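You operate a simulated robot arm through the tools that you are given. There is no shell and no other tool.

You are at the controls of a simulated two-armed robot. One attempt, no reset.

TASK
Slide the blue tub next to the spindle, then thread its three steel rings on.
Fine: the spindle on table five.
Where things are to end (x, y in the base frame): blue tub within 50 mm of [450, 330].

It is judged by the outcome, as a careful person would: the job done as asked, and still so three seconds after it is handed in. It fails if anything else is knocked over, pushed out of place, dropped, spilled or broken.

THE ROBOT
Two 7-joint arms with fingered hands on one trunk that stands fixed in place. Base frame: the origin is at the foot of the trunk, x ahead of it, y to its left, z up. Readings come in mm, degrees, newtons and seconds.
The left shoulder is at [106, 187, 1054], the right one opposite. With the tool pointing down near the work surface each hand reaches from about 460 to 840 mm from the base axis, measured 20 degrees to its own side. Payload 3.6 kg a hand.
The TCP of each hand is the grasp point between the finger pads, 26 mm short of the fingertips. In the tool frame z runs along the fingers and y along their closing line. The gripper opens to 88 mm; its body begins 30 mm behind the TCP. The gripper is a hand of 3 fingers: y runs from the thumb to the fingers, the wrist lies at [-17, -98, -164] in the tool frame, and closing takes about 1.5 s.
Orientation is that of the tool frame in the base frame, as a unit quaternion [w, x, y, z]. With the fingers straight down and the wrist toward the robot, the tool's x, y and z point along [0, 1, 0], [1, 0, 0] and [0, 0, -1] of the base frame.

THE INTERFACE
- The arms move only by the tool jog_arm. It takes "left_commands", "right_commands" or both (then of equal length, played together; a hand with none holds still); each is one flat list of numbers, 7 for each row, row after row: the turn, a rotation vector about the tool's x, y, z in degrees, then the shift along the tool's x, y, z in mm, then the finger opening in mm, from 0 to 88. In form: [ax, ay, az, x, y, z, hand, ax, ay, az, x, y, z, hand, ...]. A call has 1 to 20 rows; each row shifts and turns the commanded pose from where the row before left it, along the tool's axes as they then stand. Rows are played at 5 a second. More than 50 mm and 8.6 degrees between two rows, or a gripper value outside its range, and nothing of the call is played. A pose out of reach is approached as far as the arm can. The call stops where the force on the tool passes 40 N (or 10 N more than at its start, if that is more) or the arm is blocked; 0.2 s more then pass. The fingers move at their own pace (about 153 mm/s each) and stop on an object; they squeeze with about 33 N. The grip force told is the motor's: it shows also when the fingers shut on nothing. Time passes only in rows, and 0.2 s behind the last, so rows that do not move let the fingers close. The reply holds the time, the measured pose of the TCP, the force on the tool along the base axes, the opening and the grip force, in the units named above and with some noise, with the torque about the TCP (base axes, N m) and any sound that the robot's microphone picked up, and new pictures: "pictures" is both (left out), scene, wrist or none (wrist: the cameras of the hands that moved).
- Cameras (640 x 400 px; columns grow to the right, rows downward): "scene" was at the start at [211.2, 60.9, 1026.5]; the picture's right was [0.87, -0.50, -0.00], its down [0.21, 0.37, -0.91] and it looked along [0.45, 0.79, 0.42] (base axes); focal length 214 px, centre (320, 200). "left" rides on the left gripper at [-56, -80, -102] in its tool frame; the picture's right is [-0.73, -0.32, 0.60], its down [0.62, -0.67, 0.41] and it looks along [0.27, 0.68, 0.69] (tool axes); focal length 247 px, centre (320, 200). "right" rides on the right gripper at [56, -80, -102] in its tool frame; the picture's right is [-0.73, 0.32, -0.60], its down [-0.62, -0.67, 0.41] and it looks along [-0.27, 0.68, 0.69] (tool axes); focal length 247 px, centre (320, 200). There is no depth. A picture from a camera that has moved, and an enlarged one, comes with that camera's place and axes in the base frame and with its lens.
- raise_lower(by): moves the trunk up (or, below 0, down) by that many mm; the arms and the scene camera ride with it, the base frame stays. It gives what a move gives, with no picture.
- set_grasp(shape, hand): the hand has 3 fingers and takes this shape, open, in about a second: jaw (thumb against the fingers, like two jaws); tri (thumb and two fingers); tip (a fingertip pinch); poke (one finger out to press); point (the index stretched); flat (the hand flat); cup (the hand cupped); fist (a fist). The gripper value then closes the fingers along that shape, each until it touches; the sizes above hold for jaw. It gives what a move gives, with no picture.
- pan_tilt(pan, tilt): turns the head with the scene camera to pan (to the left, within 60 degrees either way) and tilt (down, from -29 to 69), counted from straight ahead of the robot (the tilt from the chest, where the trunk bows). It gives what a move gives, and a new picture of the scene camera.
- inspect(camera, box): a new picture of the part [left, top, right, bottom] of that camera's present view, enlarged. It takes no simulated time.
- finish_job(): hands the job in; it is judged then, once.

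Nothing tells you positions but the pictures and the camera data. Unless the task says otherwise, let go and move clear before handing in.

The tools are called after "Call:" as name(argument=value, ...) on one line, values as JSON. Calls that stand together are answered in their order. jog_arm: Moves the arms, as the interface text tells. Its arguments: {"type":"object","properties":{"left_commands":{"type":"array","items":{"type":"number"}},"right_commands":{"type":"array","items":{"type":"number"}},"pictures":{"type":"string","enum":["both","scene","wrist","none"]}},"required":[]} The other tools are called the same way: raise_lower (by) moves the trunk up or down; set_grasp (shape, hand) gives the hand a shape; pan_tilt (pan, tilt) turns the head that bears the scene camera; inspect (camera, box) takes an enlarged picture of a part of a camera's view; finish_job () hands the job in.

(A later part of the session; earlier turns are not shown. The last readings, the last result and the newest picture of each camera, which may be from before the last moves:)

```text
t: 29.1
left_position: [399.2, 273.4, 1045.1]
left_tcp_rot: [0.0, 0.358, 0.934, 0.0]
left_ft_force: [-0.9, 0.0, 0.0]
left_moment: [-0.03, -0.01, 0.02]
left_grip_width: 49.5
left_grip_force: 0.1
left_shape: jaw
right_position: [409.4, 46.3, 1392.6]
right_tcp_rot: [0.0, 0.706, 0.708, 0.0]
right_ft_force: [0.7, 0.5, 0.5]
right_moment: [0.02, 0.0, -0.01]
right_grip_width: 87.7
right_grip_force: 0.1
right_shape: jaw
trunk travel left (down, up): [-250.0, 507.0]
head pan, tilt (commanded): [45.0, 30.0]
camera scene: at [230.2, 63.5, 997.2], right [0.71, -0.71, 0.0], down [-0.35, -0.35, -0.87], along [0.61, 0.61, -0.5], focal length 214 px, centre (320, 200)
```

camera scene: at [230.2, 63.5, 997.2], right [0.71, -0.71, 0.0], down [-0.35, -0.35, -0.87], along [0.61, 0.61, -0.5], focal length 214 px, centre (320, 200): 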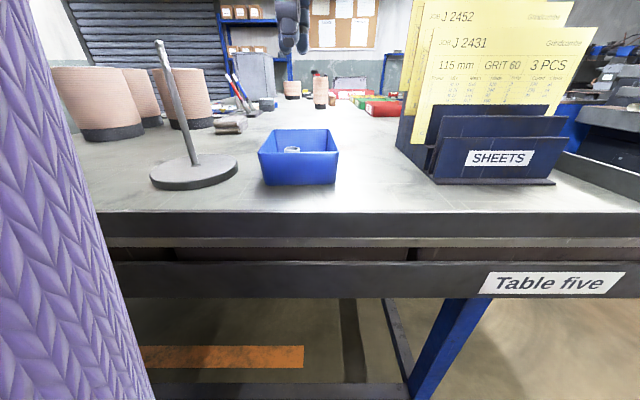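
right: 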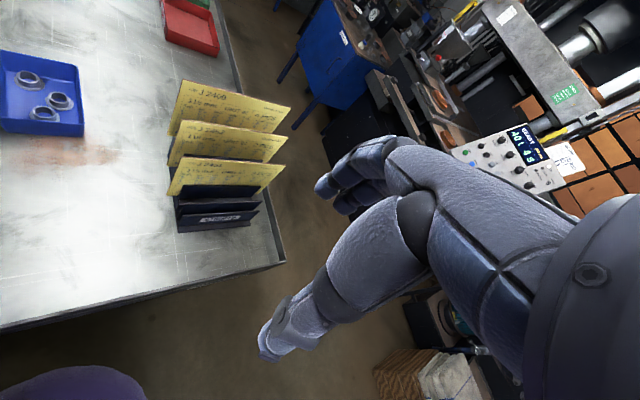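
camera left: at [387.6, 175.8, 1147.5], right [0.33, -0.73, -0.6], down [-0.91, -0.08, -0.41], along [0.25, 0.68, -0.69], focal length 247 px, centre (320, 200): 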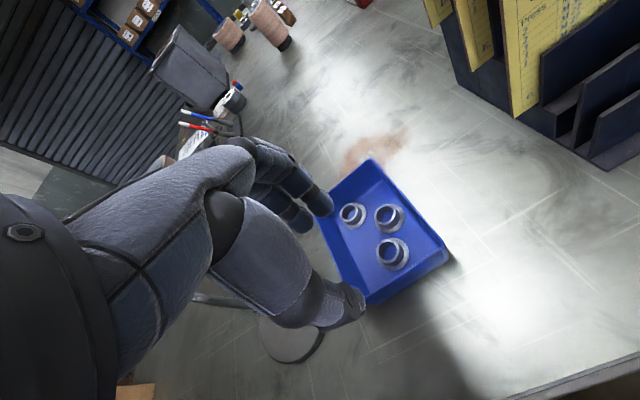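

R3 (nearest me) is best taken first; to keep clear of R2 and the near wall I want the fingers closing along base y. I'll turn the hand another 42° while high and centre it over R3.

Call:
jog_arm(left_commands=[0, 0, -8.4, 0, 0, 0, 50, 0, 0, -8.4, 0, 0, 0, 50, 0, 0, -8.4, 0, 0, 0, 50, 0, 0, -8.4, 0, 0, 0, 50, 0, 0, -8.4, 0, 0, 0, 50, 0, 0, 0, -17, 18, 0, 46, 0, 0, 0, -17, 18, 0, 46, 0, 0, 0, 0, 0, 0, 46], pictures="both")

```text
t: 30.9
left_position: [437.2, 314.2, 1045.6]
left_tcp_rot: [0.0, 0.0, 1.0, 0.0]
left_ft_force: [-0.1, -0.1, -0.1]
left_moment: [-0.02, 0.01, 0.01]
left_grip_width: 46.7
left_grip_force: 0.0
left_shape: jaw
right_position: [411.0, 47.0, 1392.6]
right_tcp_rot: [0.0, 0.707, 0.707, 0.0]
right_ft_force: [0.1, 0.3, -0.1]
right_moment: [-0.02, 0.0, -0.02]
right_grip_width: 87.5
right_grip_force: 0.0
right_shape: jaw
trunk travel left (down, up): [-250.0, 507.0]
head pan, tilt (commanded): [45.0, 30.0]
camera scene: at [230.1, 63.3, 997.1], right [0.71, -0.71, 0.0], down [-0.35, -0.35, -0.87], along [0.61, 0.61, -0.5], focal length 214 px, centre (320, 200)
camera left: at [494.0, 234.8, 1148.4], right [0.73, -0.32, -0.6], down [-0.62, -0.66, -0.41], along [-0.27, 0.68, -0.69], focal length 247 px, centre (320, 200)
```

scene: 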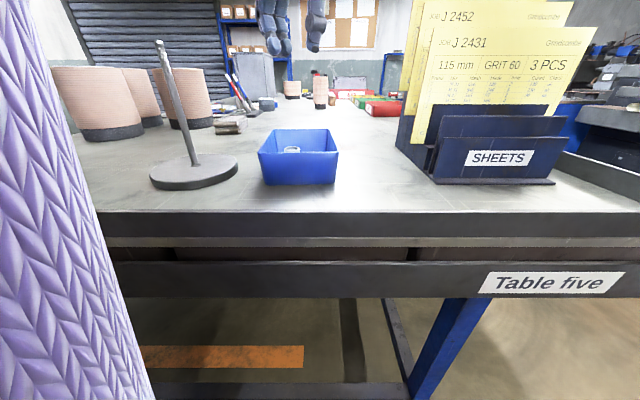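
left: 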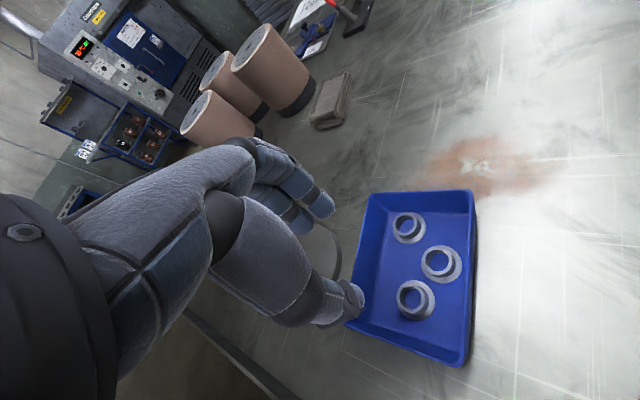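

Yaw 90° is reachable. I'll zoom in on this second view to refine the ring positions.

Call:
inspect(camera="left", box=[340, 180, 490, 370])

```text
2.11 times, centred on (415, 275) of left
camera zoom: at [494.0, 234.8, 1148.4], right [0.73, -0.32, -0.6], down [-0.62, -0.66, -0.41], along [-0.27, 0.68, -0.69], focal length 520 px, centre (120, 42)
```

zoom: 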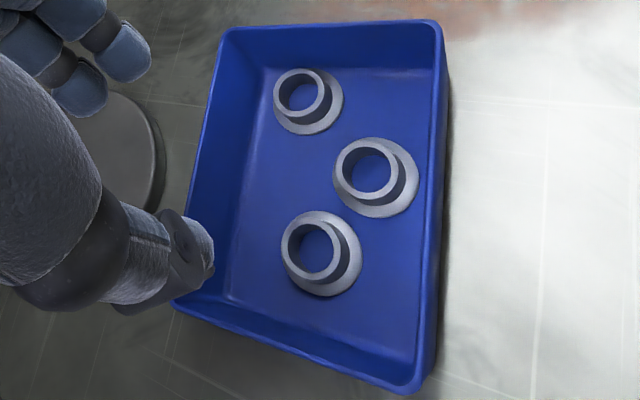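

Both views agree: R1 [472, 380], R2 [475, 326], R3 [432.5, 309]. I'll centre over R3 and descend to just above it.

Call:
jog_arm(left_commands=[0, 0, 0, 4.5, -5.2, 0, 46, 0, 0, 0, 0, 0, 25, 46, 0, 0, 0, 0, 0, 25, 46, 0, 0, 0, 0, 0, 25, 46, 0, 0, 0, 0, 0, 25, 46, 0, 0, 0, 0, 0, 20, 46, 0, 0, 0, 0, 0, 15, 46, 0, 0, 0, 0, 0, 0, 46, 0, 0, 0, 0, 0, 0, 46], pictures="both")

```text
t: 32.9
left_position: [431.2, 308.1, 909.0]
left_tcp_rot: [0.0, -0.001, 1.0, -0.001]
left_ft_force: [-0.6, -0.2, -0.4]
left_moment: [0.01, 0.0, 0.0]
left_grip_width: 46.6
left_grip_force: 0.1
left_shape: jaw
right_position: [410.4, 47.2, 1392.0]
right_tcp_rot: [0.0, 0.707, 0.707, 0.0]
right_ft_force: [0.4, -0.7, 0.2]
right_moment: [-0.02, 0.02, 0.01]
right_grip_width: 87.5
right_grip_force: 0.1
right_shape: jaw
trunk travel left (down, up): [-250.0, 507.0]
head pan, tilt (commanded): [45.0, 30.0]
camera scene: at [230.4, 63.4, 997.1], right [0.71, -0.71, 0.0], down [-0.35, -0.35, -0.87], along [0.61, 0.61, -0.5], focal length 214 px, centre (320, 200)
camera left: at [487.8, 228.8, 1012.8], right [0.73, -0.32, -0.6], down [-0.62, -0.67, -0.41], along [-0.27, 0.68, -0.69], focal length 247 px, centre (320, 200)
```

scene: 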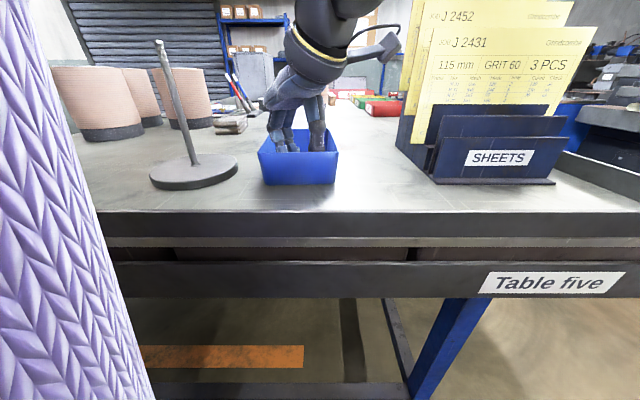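
left: 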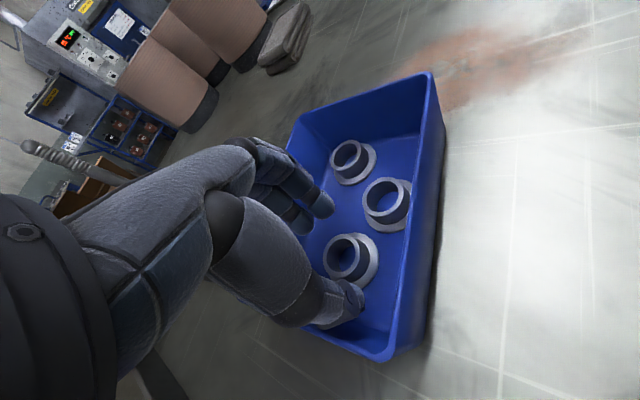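

The fingers straddle R3 nicely. I'll zoom in to verify before the last few millimetres.

Call:
inspect(camera="left", box=[270, 130, 420, 340])

Call:
inspect(camera="scene", box=[250, 60, 350, 200])

Call:
inspect(camera="left", box=[0, 110, 140, 220])

```text
1.90 times, centred on (345, 235) of left
camera zoom: at [487.8, 228.8, 1012.8], right [0.73, -0.32, -0.6], down [-0.62, -0.67, -0.41], along [-0.27, 0.68, -0.69], focal length 470 px, centre (272, 133)
```

zoom: 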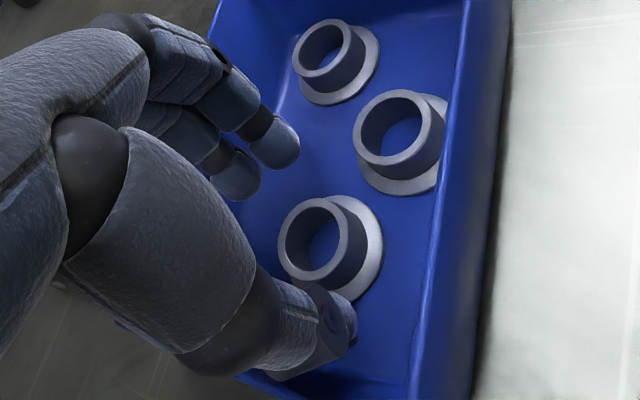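

```text
2.86 times, centred on (300, 130) of scene
camera zoom: at [230.4, 63.4, 997.1], right [0.71, -0.71, 0.0], down [-0.35, -0.35, -0.87], along [0.61, 0.61, -0.5], focal length 613 px, centre (377, 400)
```

zoom: 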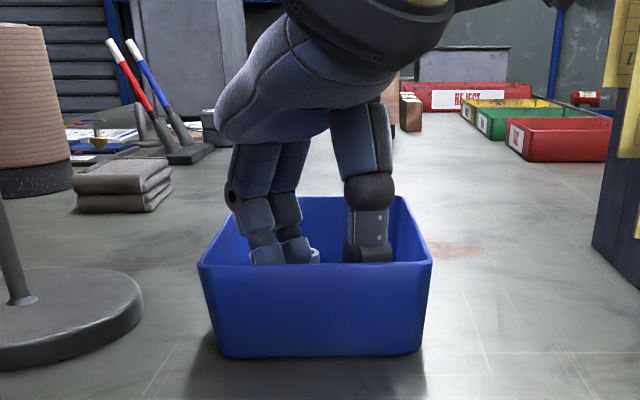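

```text
3.64 times, centred on (70, 165) of left
camera zoom: at [487.8, 228.8, 1012.8], right [0.73, -0.32, -0.6], down [-0.62, -0.67, -0.41], along [-0.27, 0.68, -0.69], focal length 898 px, centre (1229, 327)
```

zoom: 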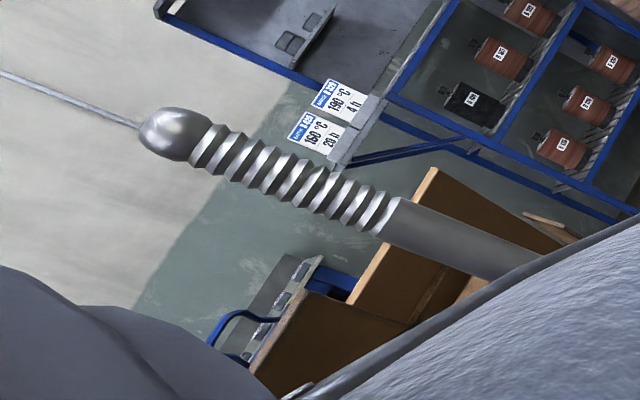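

R3 sits about 2 mm off the hand's centreline; I'll correct that and lower 18 mm so the fingertips reach just above the flange.

Call:
jog_arm(left_commands=[0, 0, 0, -2.3, -1, 0, 46, 0, 0, 0, 0, 0, 6, 46, 0, 0, 0, 0, 0, 6, 46, 0, 0, 0, 0, 0, 6, 46, 0, 0, 0, 0, 0, 0, 46], pictures="wrist")

```text
t: 34.1
left_position: [431.1, 307.5, 893.3]
left_tcp_rot: [0.0, 0.001, 1.0, 0.0]
left_ft_force: [-0.5, 0.3, 0.7]
left_moment: [0.02, -0.01, 0.01]
left_grip_width: 46.1
left_grip_force: 0.1
left_shape: jaw
right_position: [411.3, 47.4, 1392.7]
right_tcp_rot: [0.0, 0.707, 0.707, 0.0]
right_ft_force: [-0.5, -0.3, -0.1]
right_moment: [-0.01, -0.01, 0.01]
right_grip_width: 87.7
right_grip_force: 0.1
right_shape: jaw
trunk travel left (down, up): [-250.0, 507.0]
head pan, tilt (commanded): [45.0, 30.0]
camera left: at [489.7, 227.4, 995.1], right [0.73, -0.32, -0.6], down [-0.62, -0.67, -0.41], along [-0.27, 0.68, -0.69], focal length 247 px, centre (320, 200)
```

left: 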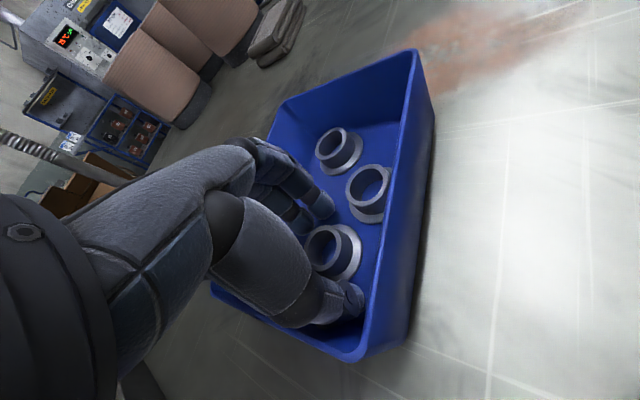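

Now 2 mm more down, then close on the hub.

Call:
jog_arm(left_commands=[0, 0, 0, 0, 0, 2.5, 46, 0, 0, 0, 0, 0, 0, 38, 0, 0, 0, 0, 0, 0, 32, 0, 0, 0, 0, 0, 0, 26, 0, 0, 0, 0, 0, 0, 15, 0, 0, 0, 0, 0, 0, 0, 0, 0, 0, 0, 0, 0, 0, 0, 0, 0, 0, 0, 0, 0], pictures="both")

```text
t: 35.9
left_position: [433.3, 306.1, 891.7]
left_tcp_rot: [0.0, 0.001, 1.0, 0.001]
left_ft_force: [0.5, 0.2, 13.2]
left_moment: [0.27, -0.02, -0.06]
left_grip_width: 25.7
left_grip_force: 33.1
left_shape: jaw
right_position: [408.8, 46.3, 1394.0]
right_tcp_rot: [0.0, 0.707, 0.707, 0.001]
right_ft_force: [0.3, -0.8, 0.2]
right_moment: [-0.01, 0.0, 0.0]
right_grip_width: 87.7
right_grip_force: 0.1
right_shape: jaw
trunk travel left (down, up): [-250.0, 507.0]
head pan, tilt (commanded): [45.0, 30.0]
camera scene: at [229.8, 62.9, 997.3], right [0.71, -0.71, 0.0], down [-0.35, -0.35, -0.87], along [0.61, 0.61, -0.5], focal length 214 px, centre (320, 200)
camera left: at [490.4, 226.6, 993.7], right [0.74, -0.32, -0.6], down [-0.62, -0.66, -0.41], along [-0.27, 0.68, -0.69], focal length 247 px, centre (320, 200)
```

scene: 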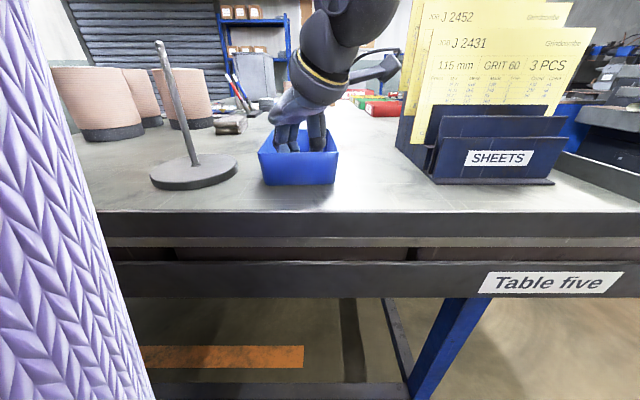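
left: 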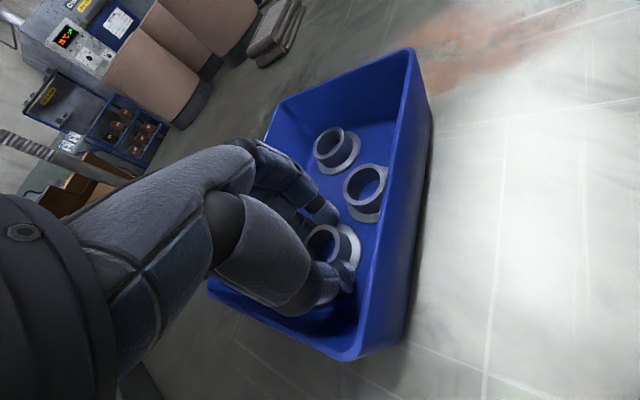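

The hub is gripped (25.7 mm, 33 N). I'll lift slowly and check that the ring comes up level.

Call:
jog_arm(left_commands=[0, 0, 0, 0, 0, -4, 0, 0, 0, 0, 0, 0, -6, 0, 0, 0, 0, 0, 0, -10, 0, 0, 0, 0, 0, 0, -15, 0, 0, 0, 0, 0, 0, -20, 0, 0, 0, 0, 0, 0, -20, 0, 0, 0, 0, 0, 0, -20, 0], pictures="both")

```text
t: 37.5
left_position: [432.8, 304.3, 984.8]
left_tcp_rot: [0.0, 0.0, 1.0, 0.0]
left_ft_force: [-0.3, 0.3, 0.6]
left_moment: [0.02, -0.01, -0.03]
left_grip_width: 24.9
left_grip_force: 32.6
left_shape: jaw
right_position: [409.2, 47.1, 1392.7]
right_tcp_rot: [0.0, 0.707, 0.707, 0.0]
right_ft_force: [0.3, 0.8, 0.2]
right_moment: [0.0, 0.02, 0.02]
right_grip_width: 87.6
right_grip_force: 0.1
right_shape: jaw
trunk travel left (down, up): [-250.0, 507.0]
head pan, tilt (commanded): [45.0, 30.0]
camera scene: at [230.1, 63.3, 997.2], right [0.71, -0.71, 0.0], down [-0.35, -0.35, -0.87], along [0.61, 0.61, -0.5], focal length 214 px, centre (320, 200)
camera left: at [489.9, 225.9, 1087.4], right [0.73, -0.32, -0.6], down [-0.62, -0.66, -0.41], along [-0.27, 0.68, -0.69], focal length 247 px, centre (320, 200)
```

scene: 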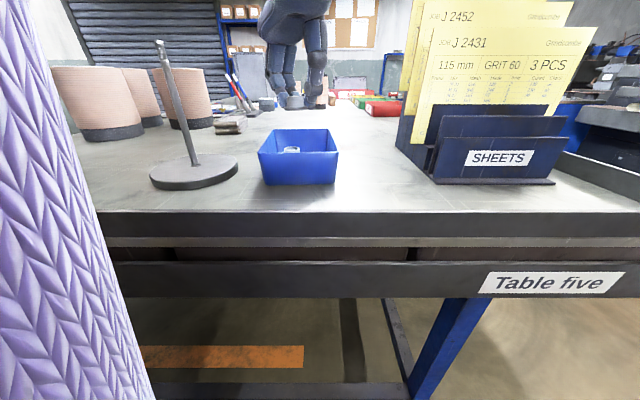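
left: 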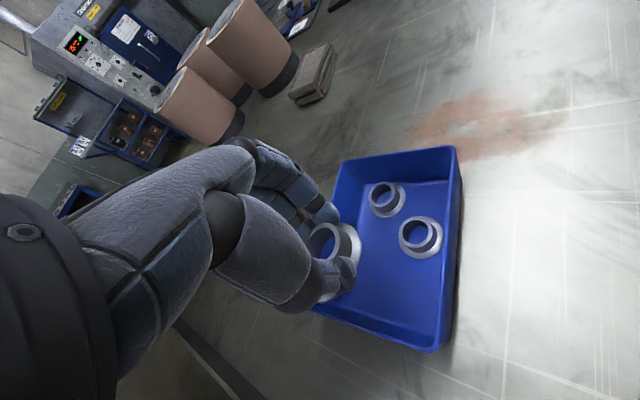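

The ring is in the hand. Zooming in to check how it sits relative to the tool axis.

Call:
inspect(camera="left", box=[280, 180, 400, 320])

Call:
inspect(camera="scene", box=[240, 0, 350, 130])

```text
2.86 times, centred on (340, 250) of left
camera zoom: at [489.9, 225.9, 1087.4], right [0.73, -0.32, -0.6], down [-0.62, -0.66, -0.41], along [-0.27, 0.68, -0.69], focal length 706 px, centre (263, 57)
```

zoom: 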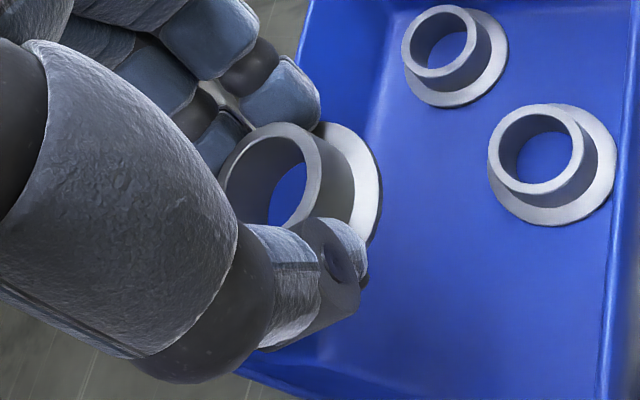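

```text
3.08 times, centred on (295, 65) of scene
camera zoom: at [230.1, 63.3, 997.2], right [0.71, -0.71, 0.0], down [-0.35, -0.35, -0.87], along [0.61, 0.61, -0.5], focal length 660 px, centre (397, 615)
```

zoom: 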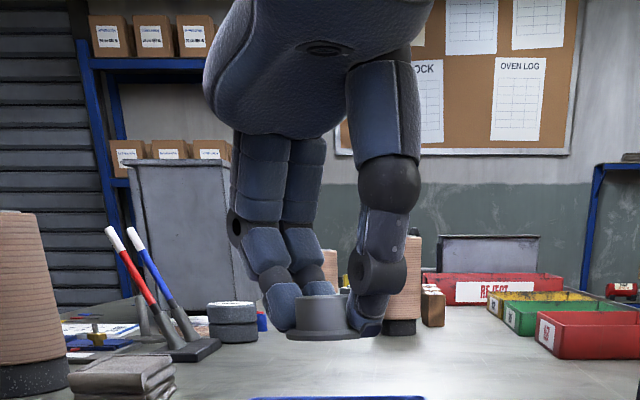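

The ring is held level, centred a few mm toward the fingers from the tool axis. I'll lift to about z 1105 and carry it over toward the spindle, stopping slightly short to look.

Call:
jog_arm(left_commands=[0, 0, 0, 0, 0, -30, 0, 0, 0, 0, 0, 0, -30, 0, 0, 0, 0, 0, 0, -30, 0, 0, 0, 0, 0, 0, -30, 0, 0, 0, 0, 20, 21, 0, 0, 0, 0, 0, 20, 21, 0, 0, 0, 0, 0, 20, 21, 0, 0, 0, 0, 0, 20, 21, 0, 0, 0, 0, 0, 20, 21, 0, 0, 0, 0, 0, 0, 0, 0, 0], pictures="both")

```text
t: 39.7
left_position: [336.1, 412.0, 1107.4]
left_tcp_rot: [0.0, 0.0, 1.0, 0.0]
left_ft_force: [0.4, 0.7, -0.8]
left_moment: [0.0, -0.02, -0.01]
left_grip_width: 24.9
left_grip_force: 33.2
left_shape: jaw
right_position: [409.0, 47.4, 1392.2]
right_tcp_rot: [0.0, 0.707, 0.708, -0.001]
right_ft_force: [-0.3, 0.1, -0.4]
right_moment: [0.0, -0.03, -0.01]
right_grip_width: 87.7
right_grip_force: 0.1
right_shape: jaw
trunk travel left (down, up): [-250.0, 507.0]
head pan, tilt (commanded): [45.0, 30.0]
camera scene: at [230.5, 63.2, 997.0], right [0.71, -0.71, 0.0], down [-0.35, -0.35, -0.87], along [0.61, 0.61, -0.5], focal length 214 px, centre (320, 200)
camera left: at [393.1, 332.8, 1209.5], right [0.73, -0.32, -0.6], down [-0.62, -0.66, -0.41], along [-0.27, 0.68, -0.69], focal length 247 px, centre (320, 200)
```

scene: 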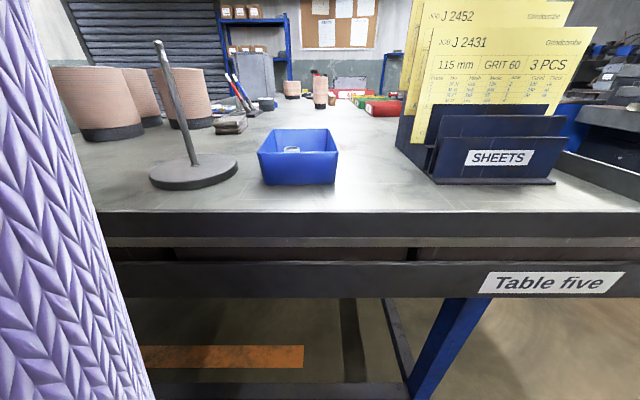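
left: 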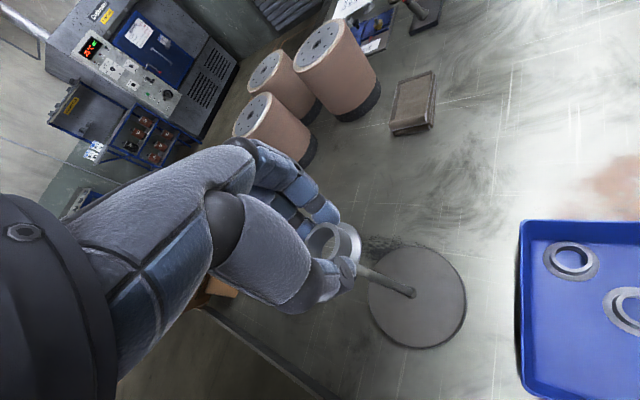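

The wrist view shows the rod just ahead of the ring. I'll turn the head toward the rod tip for a level side view.

Call:
pan_tilt(pan=60, tilt=5)

Call:
inspect(camera="left", box=[280, 190, 480, 360])

```text
t: 40.6
left_position: [335.9, 411.6, 1107.5]
left_tcp_rot: [0.0, -0.001, 1.0, 0.0]
left_ft_force: [0.3, 0.1, -0.2]
left_moment: [0.01, 0.01, -0.02]
left_grip_width: 24.9
left_grip_force: 33.0
left_shape: jaw
right_position: [409.8, 46.5, 1392.3]
right_tcp_rot: [0.0, 0.707, 0.707, -0.001]
right_ft_force: [-0.6, -0.4, -0.4]
right_moment: [0.01, 0.02, 0.0]
right_grip_width: 87.9
right_grip_force: 0.0
right_shape: jaw
trunk travel left (down, up): [-250.0, 507.0]
head pan, tilt (commanded): [60.0, 5.0]
camera scene: at [212.3, 79.0, 1037.4], right [0.87, -0.5, 0.0], down [-0.04, -0.08, -1.0], along [0.5, 0.86, -0.09], focal length 214 px, centre (320, 200)
```

scene: 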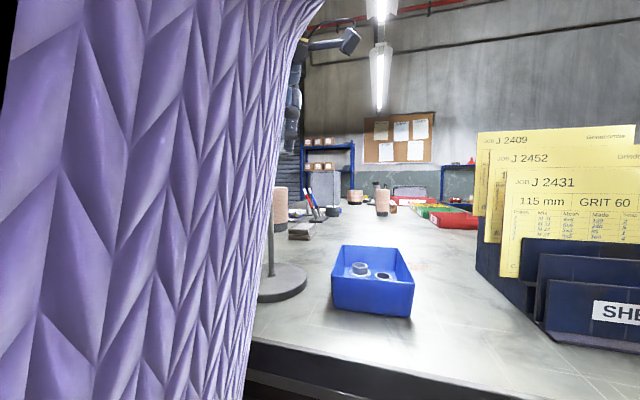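

```text
2.35 times, centred on (380, 275) of left
camera zoom: at [392.9, 332.8, 1209.7], right [0.73, -0.32, -0.6], down [-0.62, -0.67, -0.41], along [-0.27, 0.68, -0.69], focal length 581 px, centre (179, 24)
```

zoom: 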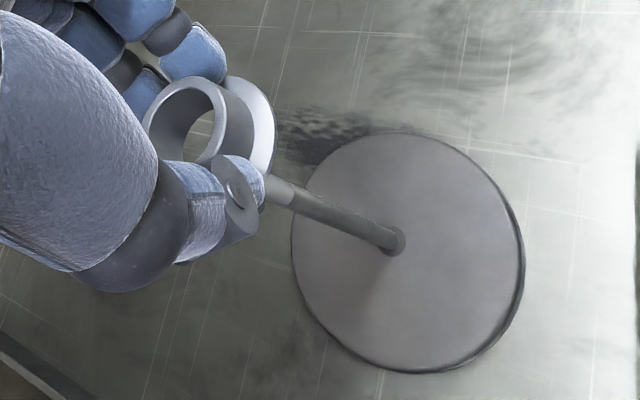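

The left arm blocks that view; the wrist view though puts the rod at about [319, 431]. I'll move the ring over the rod axis (staying high) and turn the head back to pan 42.

Call:
jog_arm(left_commands=[0, 0, 0, 9.5, 7.2, 0, 0, 0, 0, 0, 9.5, 7.2, 0, 0, 0, 0, 0, 0, 0, 0, 0, 0, 0, 0, 0, 0, 0, 0], pictures="wrist")

Call:
pan_tilt(pan=42, tilt=8)

Call:
inspect(camera="left", box=[280, 190, 480, 360])

```text
t: 41.6
left_position: [314.4, 427.0, 1106.0]
left_tcp_rot: [0.0, 0.0, 1.0, 0.001]
left_ft_force: [0.6, 0.1, -0.2]
left_moment: [0.0, 0.0, 0.02]
left_grip_width: 24.7
left_grip_force: 33.3
left_shape: jaw
right_position: [409.2, 46.3, 1392.8]
right_tcp_rot: [0.001, 0.707, 0.707, 0.0]
right_ft_force: [0.1, -0.6, -0.6]
right_moment: [0.02, -0.01, -0.01]
right_grip_width: 87.9
right_grip_force: 0.1
right_shape: jaw
trunk travel left (down, up): [-250.0, 507.0]
head pan, tilt (commanded): [60.0, 5.0]
camera left: at [370.8, 347.8, 1207.9], right [0.73, -0.32, -0.6], down [-0.62, -0.67, -0.41], along [-0.27, 0.68, -0.69], focal length 247 px, centre (320, 200)
```

left: 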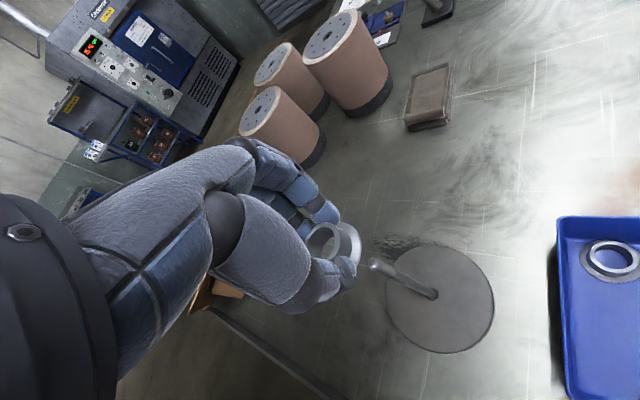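

```text
t: 42.4
left_position: [314.1, 426.4, 1104.7]
left_tcp_rot: [0.0, 0.001, 1.0, 0.0]
left_ft_force: [0.6, 0.3, 0.1]
left_moment: [-0.01, 0.01, 0.05]
left_grip_width: 24.7
left_grip_force: 33.2
left_shape: jaw
right_position: [410.7, 47.5, 1392.7]
right_tcp_rot: [0.0, 0.707, 0.707, 0.0]
right_ft_force: [0.2, -0.2, -0.9]
right_moment: [0.02, 0.0, -0.02]
right_grip_width: 87.5
right_grip_force: 0.0
right_shape: jaw
trunk travel left (down, up): [-250.0, 507.0]
head pan, tilt (commanded): [42.0, 8.0]
camera scene: at [235.1, 61.5, 1032.7], right [0.67, -0.74, 0.0], down [-0.1, -0.09, -0.99], along [0.74, 0.66, -0.14], focal length 214 px, centre (320, 200)
```

scene: 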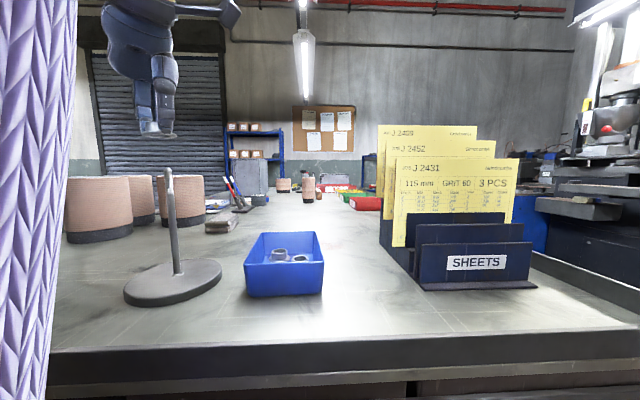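

```text
2.35 times, centred on (380, 275) of left
camera zoom: at [371.0, 347.7, 1207.9], right [0.73, -0.32, -0.6], down [-0.62, -0.67, -0.41], along [-0.27, 0.68, -0.69], focal length 581 px, centre (179, 24)
```

zoom: 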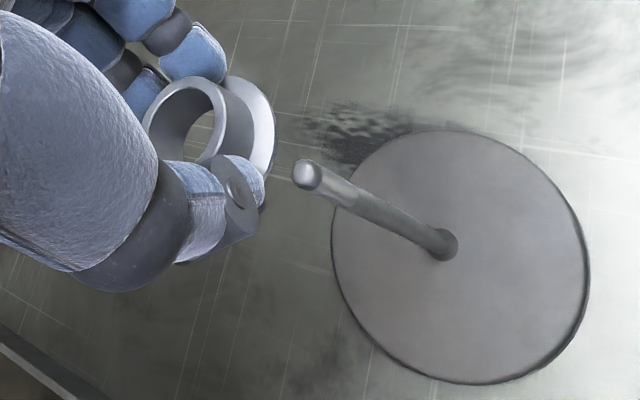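

Now both ring and rod tip are visible in both cameras. I'll zoom the scene view to compare their alignment.

Call:
inspect(camera="scene", box=[120, 80, 210, 210])

Call:
inspect(camera="left", box=[290, 200, 400, 300])

```text
3.08 times, centred on (165, 145) of scene
camera zoom: at [235.1, 61.5, 1032.7], right [0.67, -0.74, 0.0], down [-0.1, -0.09, -0.99], along [0.74, 0.66, -0.14], focal length 660 px, centre (797, 369)
```

zoom: 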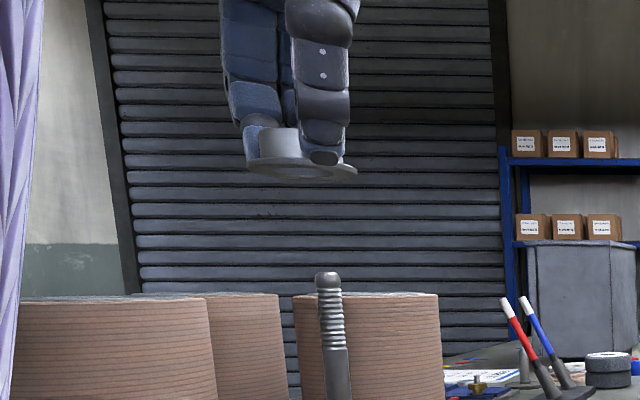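

```text
4.00 times, centred on (345, 250) of left
camera zoom: at [371.0, 347.7, 1207.9], right [0.73, -0.32, -0.6], down [-0.62, -0.67, -0.41], along [-0.27, 0.68, -0.69], focal length 988 px, centre (220, 0)
```

zoom: 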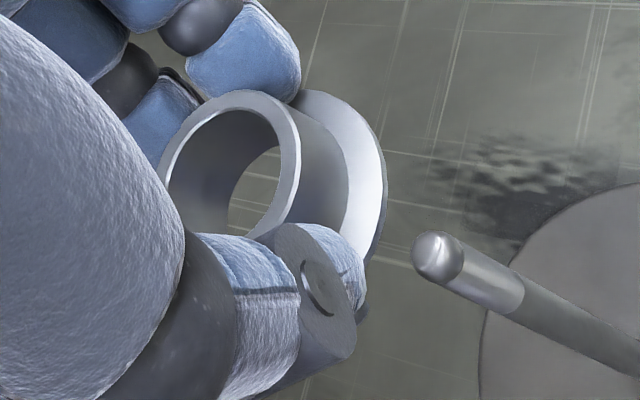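

I'll zoom tighter on the held ring to pin down its centre in the tool frame.

Call:
inspect(camera="left", box=[322, 215, 392, 275])

Call:
inspect(camera="scene", box=[145, 105, 185, 185])

```text
6.67 times, centred on (357, 245) of left
camera zoom: at [371.0, 347.7, 1207.9], right [0.73, -0.32, -0.6], down [-0.62, -0.67, -0.41], along [-0.27, 0.68, -0.69], focal length 1646 px, centre (73, -100)
```

zoom: 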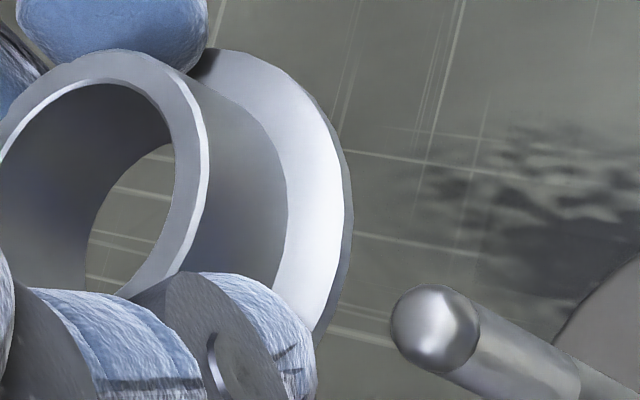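

```text
5.00 times, centred on (165, 145) of scene
camera zoom: at [235.1, 61.5, 1032.7], right [0.67, -0.74, 0.0], down [-0.1, -0.09, -0.99], along [0.74, 0.66, -0.14], focal length 1072 px, centre (1095, 475)
```

zoom: 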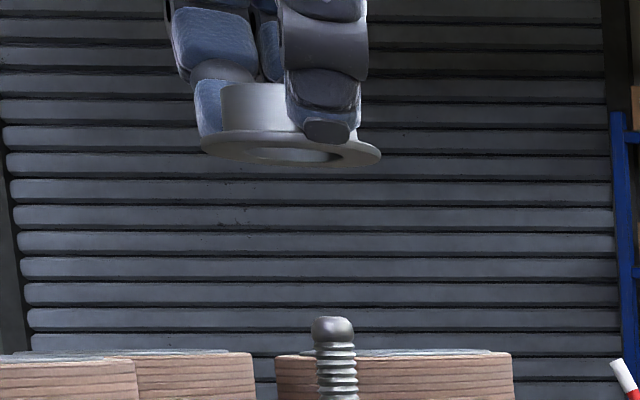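

The ring centre is at tool (0, 5.7) and the rod at tool (−4.9, 3.7), so I need a small correction. I'll shift and lower to just above the rod tip, then check again.

Call:
jog_arm(left_commands=[0, 0, 0, -4.9, -2, 0, 0, 0, 0, 0, 0, 0, 10, 0, 0, 0, 0, 0, 0, 10, 0, 0, 0, 0, 0, 0, 10, 0, 0, 0, 0, 0, 0, 0, 0, 0, 0, 0, 0, 0, 0, 0], pictures="none")

Call:
inspect(camera="left", box=[290, 200, 400, 300])

Call:
inspect(camera="scene", box=[145, 105, 185, 185])

```text
t: 43.8
left_position: [318.7, 424.4, 1077.2]
left_tcp_rot: [0.0, 0.0, 1.0, 0.0]
left_ft_force: [0.4, 0.0, -0.4]
left_moment: [-0.01, 0.01, 0.01]
left_grip_width: 24.8
left_grip_force: 32.9
left_shape: jaw
right_position: [410.9, 47.3, 1391.4]
right_tcp_rot: [0.0, 0.707, 0.707, 0.001]
right_ft_force: [-0.4, -0.9, -0.4]
right_moment: [-0.01, 0.01, -0.02]
right_grip_width: 87.6
right_grip_force: 0.0
right_shape: jaw
trunk travel left (down, up): [-250.0, 507.0]
head pan, tilt (commanded): [42.0, 8.0]
```

```text
4.00 times, centred on (345, 250) of left
camera zoom: at [376.5, 345.0, 1178.9], right [0.73, -0.32, -0.6], down [-0.62, -0.67, -0.41], along [-0.27, 0.68, -0.69], focal length 988 px, centre (220, 0)
```

zoom: 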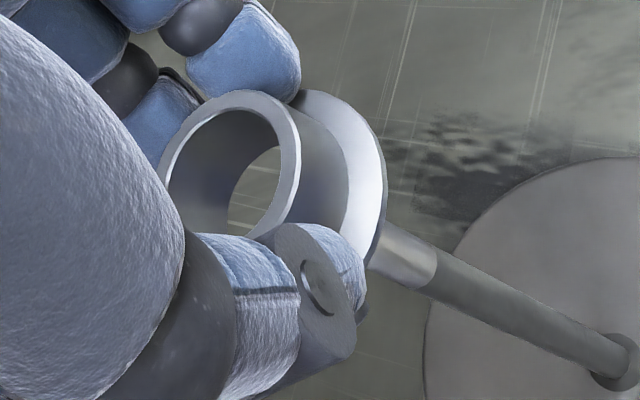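

```text
5.00 times, centred on (165, 145) of scene
camera zoom: at [235.2, 61.5, 1032.7], right [0.67, -0.74, 0.0], down [-0.1, -0.09, -0.99], along [0.74, 0.66, -0.14], focal length 1072 px, centre (1095, 475)
```

zoom: 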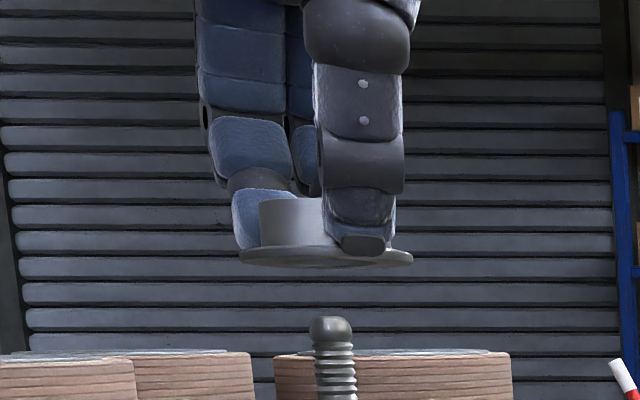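

The ring is about 15 mm above the tip and within 1–2 mm of the axis. I'll make a 1.2 mm correction and lower it 30 mm onto the rod.

Call:
jog_arm(left_commands=[0, 0, 0, 1.2, 0, 0, 0, 0, 0, 0, 0, 0, 6, 0, 0, 0, 0, 0, 0, 6, 0, 0, 0, 0, 0, 0, 6, 0, 0, 0, 0, 0, 0, 6, 0, 0, 0, 0, 0, 0, 6, 0], pictures="none")

Call:
inspect(camera="left", box=[290, 200, 400, 300])

Call:
inspect(camera="scene", box=[145, 105, 185, 185])

```text
t: 45.2
left_position: [318.6, 423.5, 1044.9]
left_tcp_rot: [0.0, 0.0, 1.0, 0.0]
left_ft_force: [-0.2, -0.5, -0.6]
left_moment: [0.0, 0.01, -0.02]
left_grip_width: 24.7
left_grip_force: 33.0
left_shape: jaw
right_position: [409.4, 46.3, 1392.6]
right_tcp_rot: [0.0, 0.707, 0.707, 0.0]
right_ft_force: [0.7, 0.3, -0.1]
right_moment: [0.02, -0.01, -0.01]
right_grip_width: 87.6
right_grip_force: 0.1
right_shape: jaw
trunk travel left (down, up): [-250.0, 507.0]
head pan, tilt (commanded): [42.0, 8.0]
```

```text
4.00 times, centred on (345, 250) of left
camera zoom: at [375.0, 345.2, 1147.9], right [0.73, -0.32, -0.6], down [-0.62, -0.67, -0.41], along [-0.27, 0.68, -0.69], focal length 988 px, centre (220, 0)
```

zoom: 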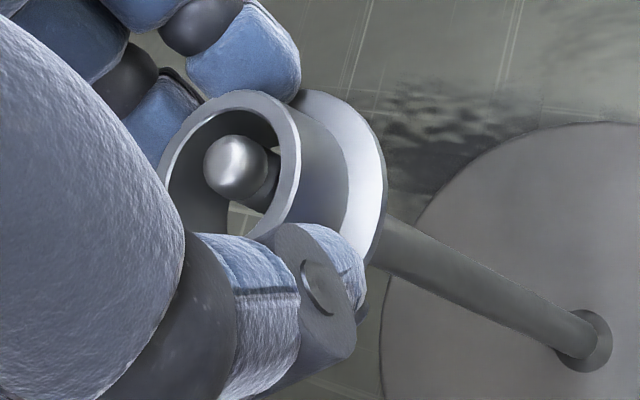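

```text
5.00 times, centred on (165, 145) of scene
camera zoom: at [235.1, 61.5, 1032.7], right [0.67, -0.74, 0.0], down [-0.1, -0.09, -0.99], along [0.74, 0.66, -0.14], focal length 1072 px, centre (1095, 475)
```

zoom: 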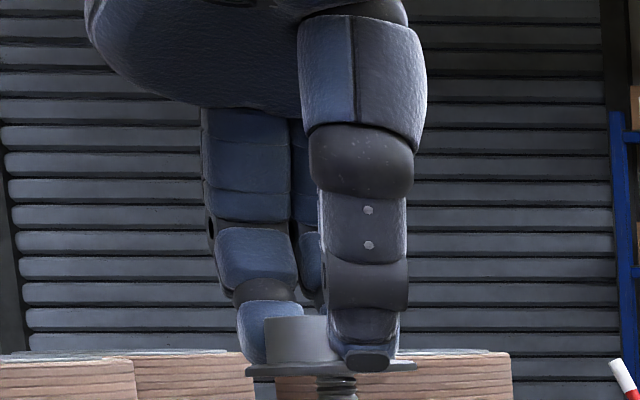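

The rod tip is inside the bore, nearly centred, with no contact force. I'll lower another 40 mm.

Call:
jog_arm(left_commands=[0, 0, 0, 0, 0, 6, 0, 0, 0, 0, 0, 0, 6, 0, 0, 0, 0, 0, 0, 7, 0, 0, 0, 0, 0, 0, 7, 0, 0, 0, 0, 0, 0, 7, 0, 0, 0, 0, 0, 0, 7, 0, 0, 0, 0, 0, 0, 0, 0], pictures="none")

Call:
inspect(camera="left", box=[250, 150, 420, 310])

Call:
inspect(camera="scene", box=[115, 90, 215, 220])

```text
t: 46.8
left_position: [324.9, 427.2, 1007.2]
left_tcp_rot: [-0.001, 0.0, 1.0, 0.0]
left_ft_force: [0.1, 0.5, 0.1]
left_moment: [-0.01, 0.0, 0.01]
left_grip_width: 24.9
left_grip_force: 33.0
left_shape: jaw
left hand out of reach, approached as far as the arm can: row 4, 6
right_position: [410.1, 47.6, 1392.5]
right_tcp_rot: [0.0, 0.707, 0.707, 0.0]
right_ft_force: [-1.1, -0.3, 0.7]
right_moment: [0.0, 0.01, -0.02]
right_grip_width: 87.9
right_grip_force: 0.0
right_shape: jaw
trunk travel left (down, up): [-250.0, 507.0]
head pan, tilt (commanded): [42.0, 8.0]
```

```text
2.50 times, centred on (335, 230) of left
camera zoom: at [382.2, 347.0, 1109.8], right [0.73, -0.32, -0.6], down [-0.62, -0.67, -0.41], along [-0.27, 0.67, -0.69], focal length 617 px, centre (282, 125)
```

zoom: 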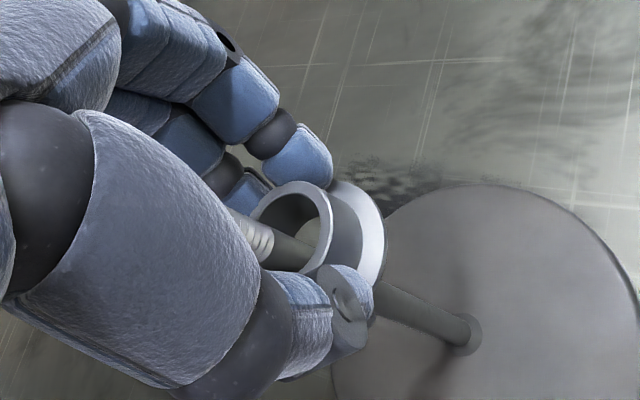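

```text
3.08 times, centred on (165, 155) of scene
camera zoom: at [235.1, 61.4, 1032.7], right [0.67, -0.74, 0.0], down [-0.1, -0.09, -0.99], along [0.74, 0.66, -0.14], focal length 660 px, centre (797, 338)
```

zoom: 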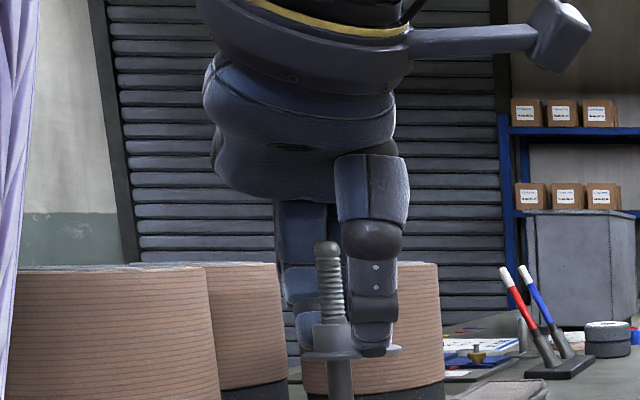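

The ring is around the rod with the tip well up between the fingers; the arm reached a limit and drifted a few mm in x (no contact force). I'll recentre slightly and back off 6 mm before letting go.

Call:
jog_arm(left_commands=[0, 0, 0, 0, 0, -8, 0, 0, 0, 0, 5.5, -3, 0, 0, 0, 0, 0, 0, 0, 0, 0], pictures="none")

Call:
inspect(camera="left", box=[250, 150, 420, 310])

Call:
inspect(camera="scene", box=[115, 90, 215, 220])

```text
t: 47.6
left_position: [323.3, 425.7, 1017.1]
left_tcp_rot: [0.0, 0.0, 1.0, 0.001]
left_ft_force: [-0.1, -0.1, -0.1]
left_moment: [0.03, 0.01, 0.01]
left_grip_width: 24.6
left_grip_force: 32.9
left_shape: jaw
right_position: [410.0, 48.0, 1391.8]
right_tcp_rot: [0.0, 0.707, 0.707, 0.0]
right_ft_force: [-0.4, -0.1, -0.2]
right_moment: [0.01, -0.02, -0.03]
right_grip_width: 87.8
right_grip_force: 0.0
right_shape: jaw
trunk travel left (down, up): [-250.0, 507.0]
head pan, tilt (commanded): [42.0, 8.0]
```

```text
2.50 times, centred on (335, 230) of left
camera zoom: at [379.6, 345.7, 1119.3], right [0.73, -0.32, -0.6], down [-0.62, -0.67, -0.41], along [-0.27, 0.67, -0.69], focal length 617 px, centre (282, 125)
```

zoom: 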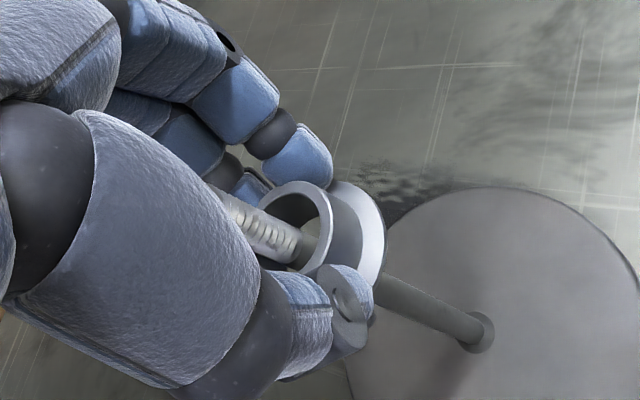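

```text
3.08 times, centred on (165, 155) of scene
camera zoom: at [235.2, 61.4, 1032.7], right [0.67, -0.74, 0.0], down [-0.1, -0.09, -0.99], along [0.74, 0.66, -0.14], focal length 660 px, centre (797, 338)
```

zoom: 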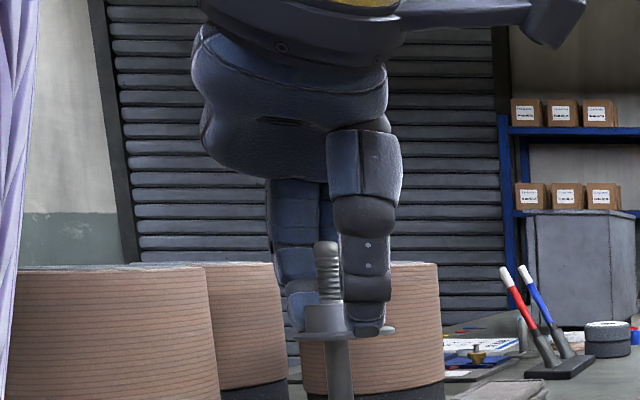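

The ring is well threaded with no side force. I'll open the fingers so it slides down the rod.

Call:
jog_arm(left_commands=[0, 0, 0, 0, 0, 0, 30, 0, 0, 0, 0, 0, 0, 40, 0, 0, 0, 0, 0, 0, 50, 0, 0, 0, 0, 0, 0, 50, 0, 0, 0, 0, 0, 0, 50], pictures="both")

```text
t: 48.8
left_position: [323.3, 424.3, 1016.9]
left_tcp_rot: [0.0, 0.0, 1.0, 0.0]
left_ft_force: [-0.5, -0.8, 0.5]
left_moment: [0.02, -0.03, 0.03]
left_grip_width: 49.4
left_grip_force: 0.1
left_shape: jaw
right_position: [410.1, 46.4, 1392.1]
right_tcp_rot: [0.0, 0.707, 0.707, 0.0]
right_ft_force: [-1.0, 1.5, 0.9]
right_moment: [0.02, 0.01, 0.02]
right_grip_width: 87.6
right_grip_force: 0.1
right_shape: jaw
trunk travel left (down, up): [-250.0, 507.0]
head pan, tilt (commanded): [42.0, 8.0]
camera scene: at [235.1, 61.4, 1032.7], right [0.67, -0.74, 0.0], down [-0.1, -0.09, -0.99], along [0.74, 0.66, -0.14], focal length 214 px, centre (320, 200)
camera left: at [379.6, 345.8, 1119.2], right [0.73, -0.32, -0.6], down [-0.62, -0.67, -0.41], along [-0.27, 0.67, -0.69], focal length 247 px, centre (320, 200)
```

scene: 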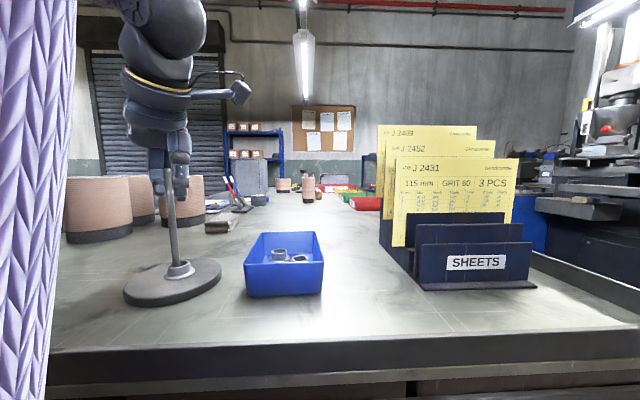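
left: 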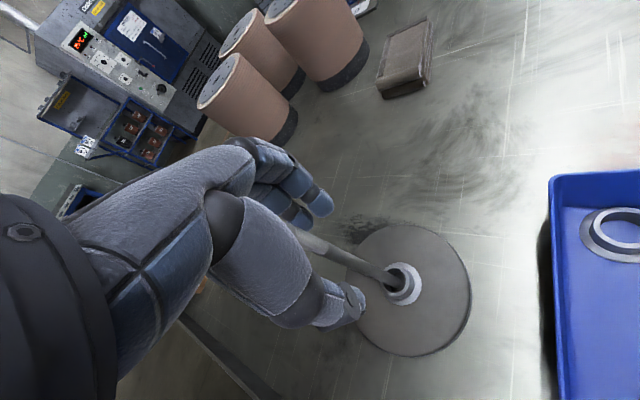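

Ring one has slid down and sits on the disc. I'll rise clear of the rod, carry the hand over the tub toward R2 and turn back to yaw 48°.

Call:
jog_arm(left_commands=[0, 0, 0, 0, 0, -15, 50, 0, 0, 0, 0, 0, -25, 50, 0, 0, 0, 0, 0, -30, 50, 0, 0, 0, 0, 0, -30, 50, 0, 0, 0, -30, -20, 0, 50, 0, 0, 0, -30, -20, 0, 50, 0, 0, 0, -30, -20, 0, 50, 0, 0, 0, -30, -20, 0, 50, 0, 0, 0, -30, -20, 0, 50, 0, 0, 8.4, 0, 0, 0, 50, 0, 0, 8.4, 0, 0, 0, 50, 0, 0, 8.4, 0, 0, 0, 50, 0, 0, 8.4, 0, 0, 0, 50, 0, 0, 8.4, 0, 0, 0, 50, 0, 0, 0, 0, 0, 20, 50, 0, 0, 0, 0, 0, 20, 50, 0, 0, 0, 0, 0, 0, 50], pictures="both")

```text
t: 52.4
left_position: [470.0, 325.0, 1075.5]
left_tcp_rot: [-0.001, 0.359, 0.933, -0.001]
left_ft_force: [-0.9, 0.0, -1.0]
left_moment: [0.03, -0.04, -0.04]
left_grip_width: 49.6
left_grip_force: 0.1
left_shape: jaw
right_position: [409.6, 46.0, 1392.6]
right_tcp_rot: [0.0, 0.707, 0.707, 0.0]
right_ft_force: [-0.2, 0.5, 0.2]
right_moment: [0.0, -0.01, 0.0]
right_grip_width: 87.8
right_grip_force: 0.0
right_shape: jaw
trunk travel left (down, up): [-250.0, 507.0]
head pan, tilt (commanded): [42.0, 8.0]
camera scene: at [235.1, 61.4, 1032.7], right [0.67, -0.74, 0.0], down [-0.1, -0.09, -0.99], along [0.74, 0.66, -0.14], focal length 214 px, centre (320, 200)
camera left: at [458.6, 228.1, 1177.8], right [0.33, -0.73, -0.6], down [-0.91, -0.08, -0.41], along [0.25, 0.68, -0.69], focal length 247 px, centre (320, 200)
```

scene: 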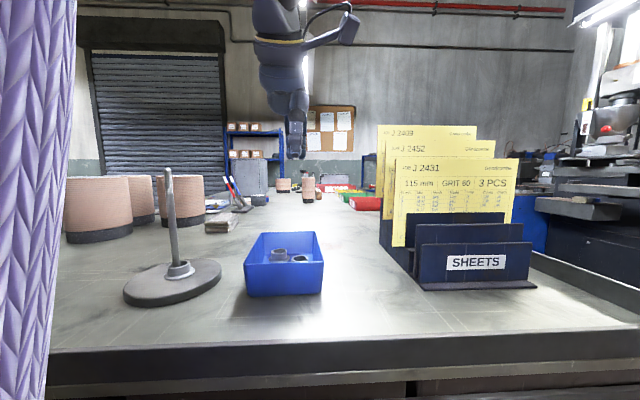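
left: 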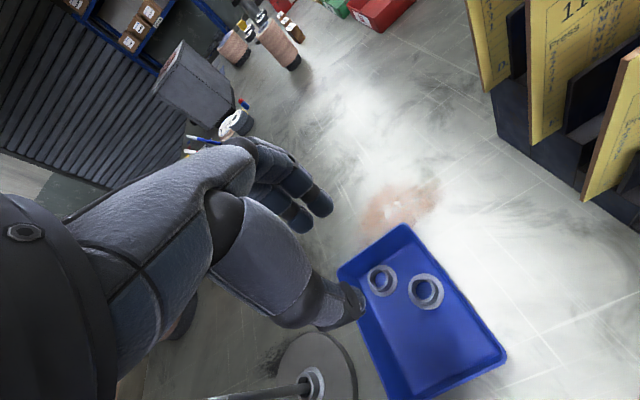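

Ring one rests on the spindle base. Zooming on the two remaining rings to refine R2's and R1's positions.

Call:
inspect(camera="left", box=[335, 215, 515, 400])

```text
2.16 times, centred on (425, 308) of left
camera zoom: at [458.6, 228.1, 1177.8], right [0.33, -0.73, -0.6], down [-0.91, -0.08, -0.41], along [0.25, 0.68, -0.69], focal length 534 px, centre (93, -32)
```

zoom: 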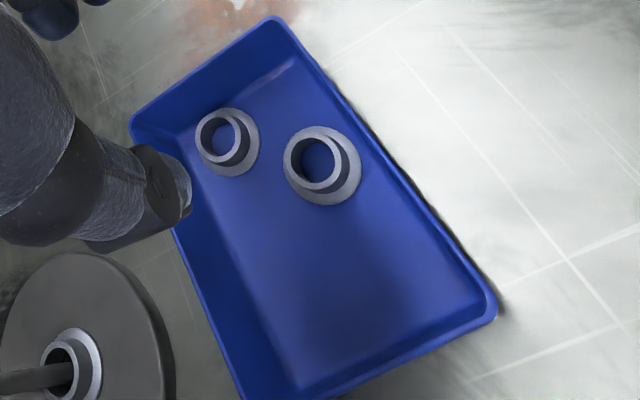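

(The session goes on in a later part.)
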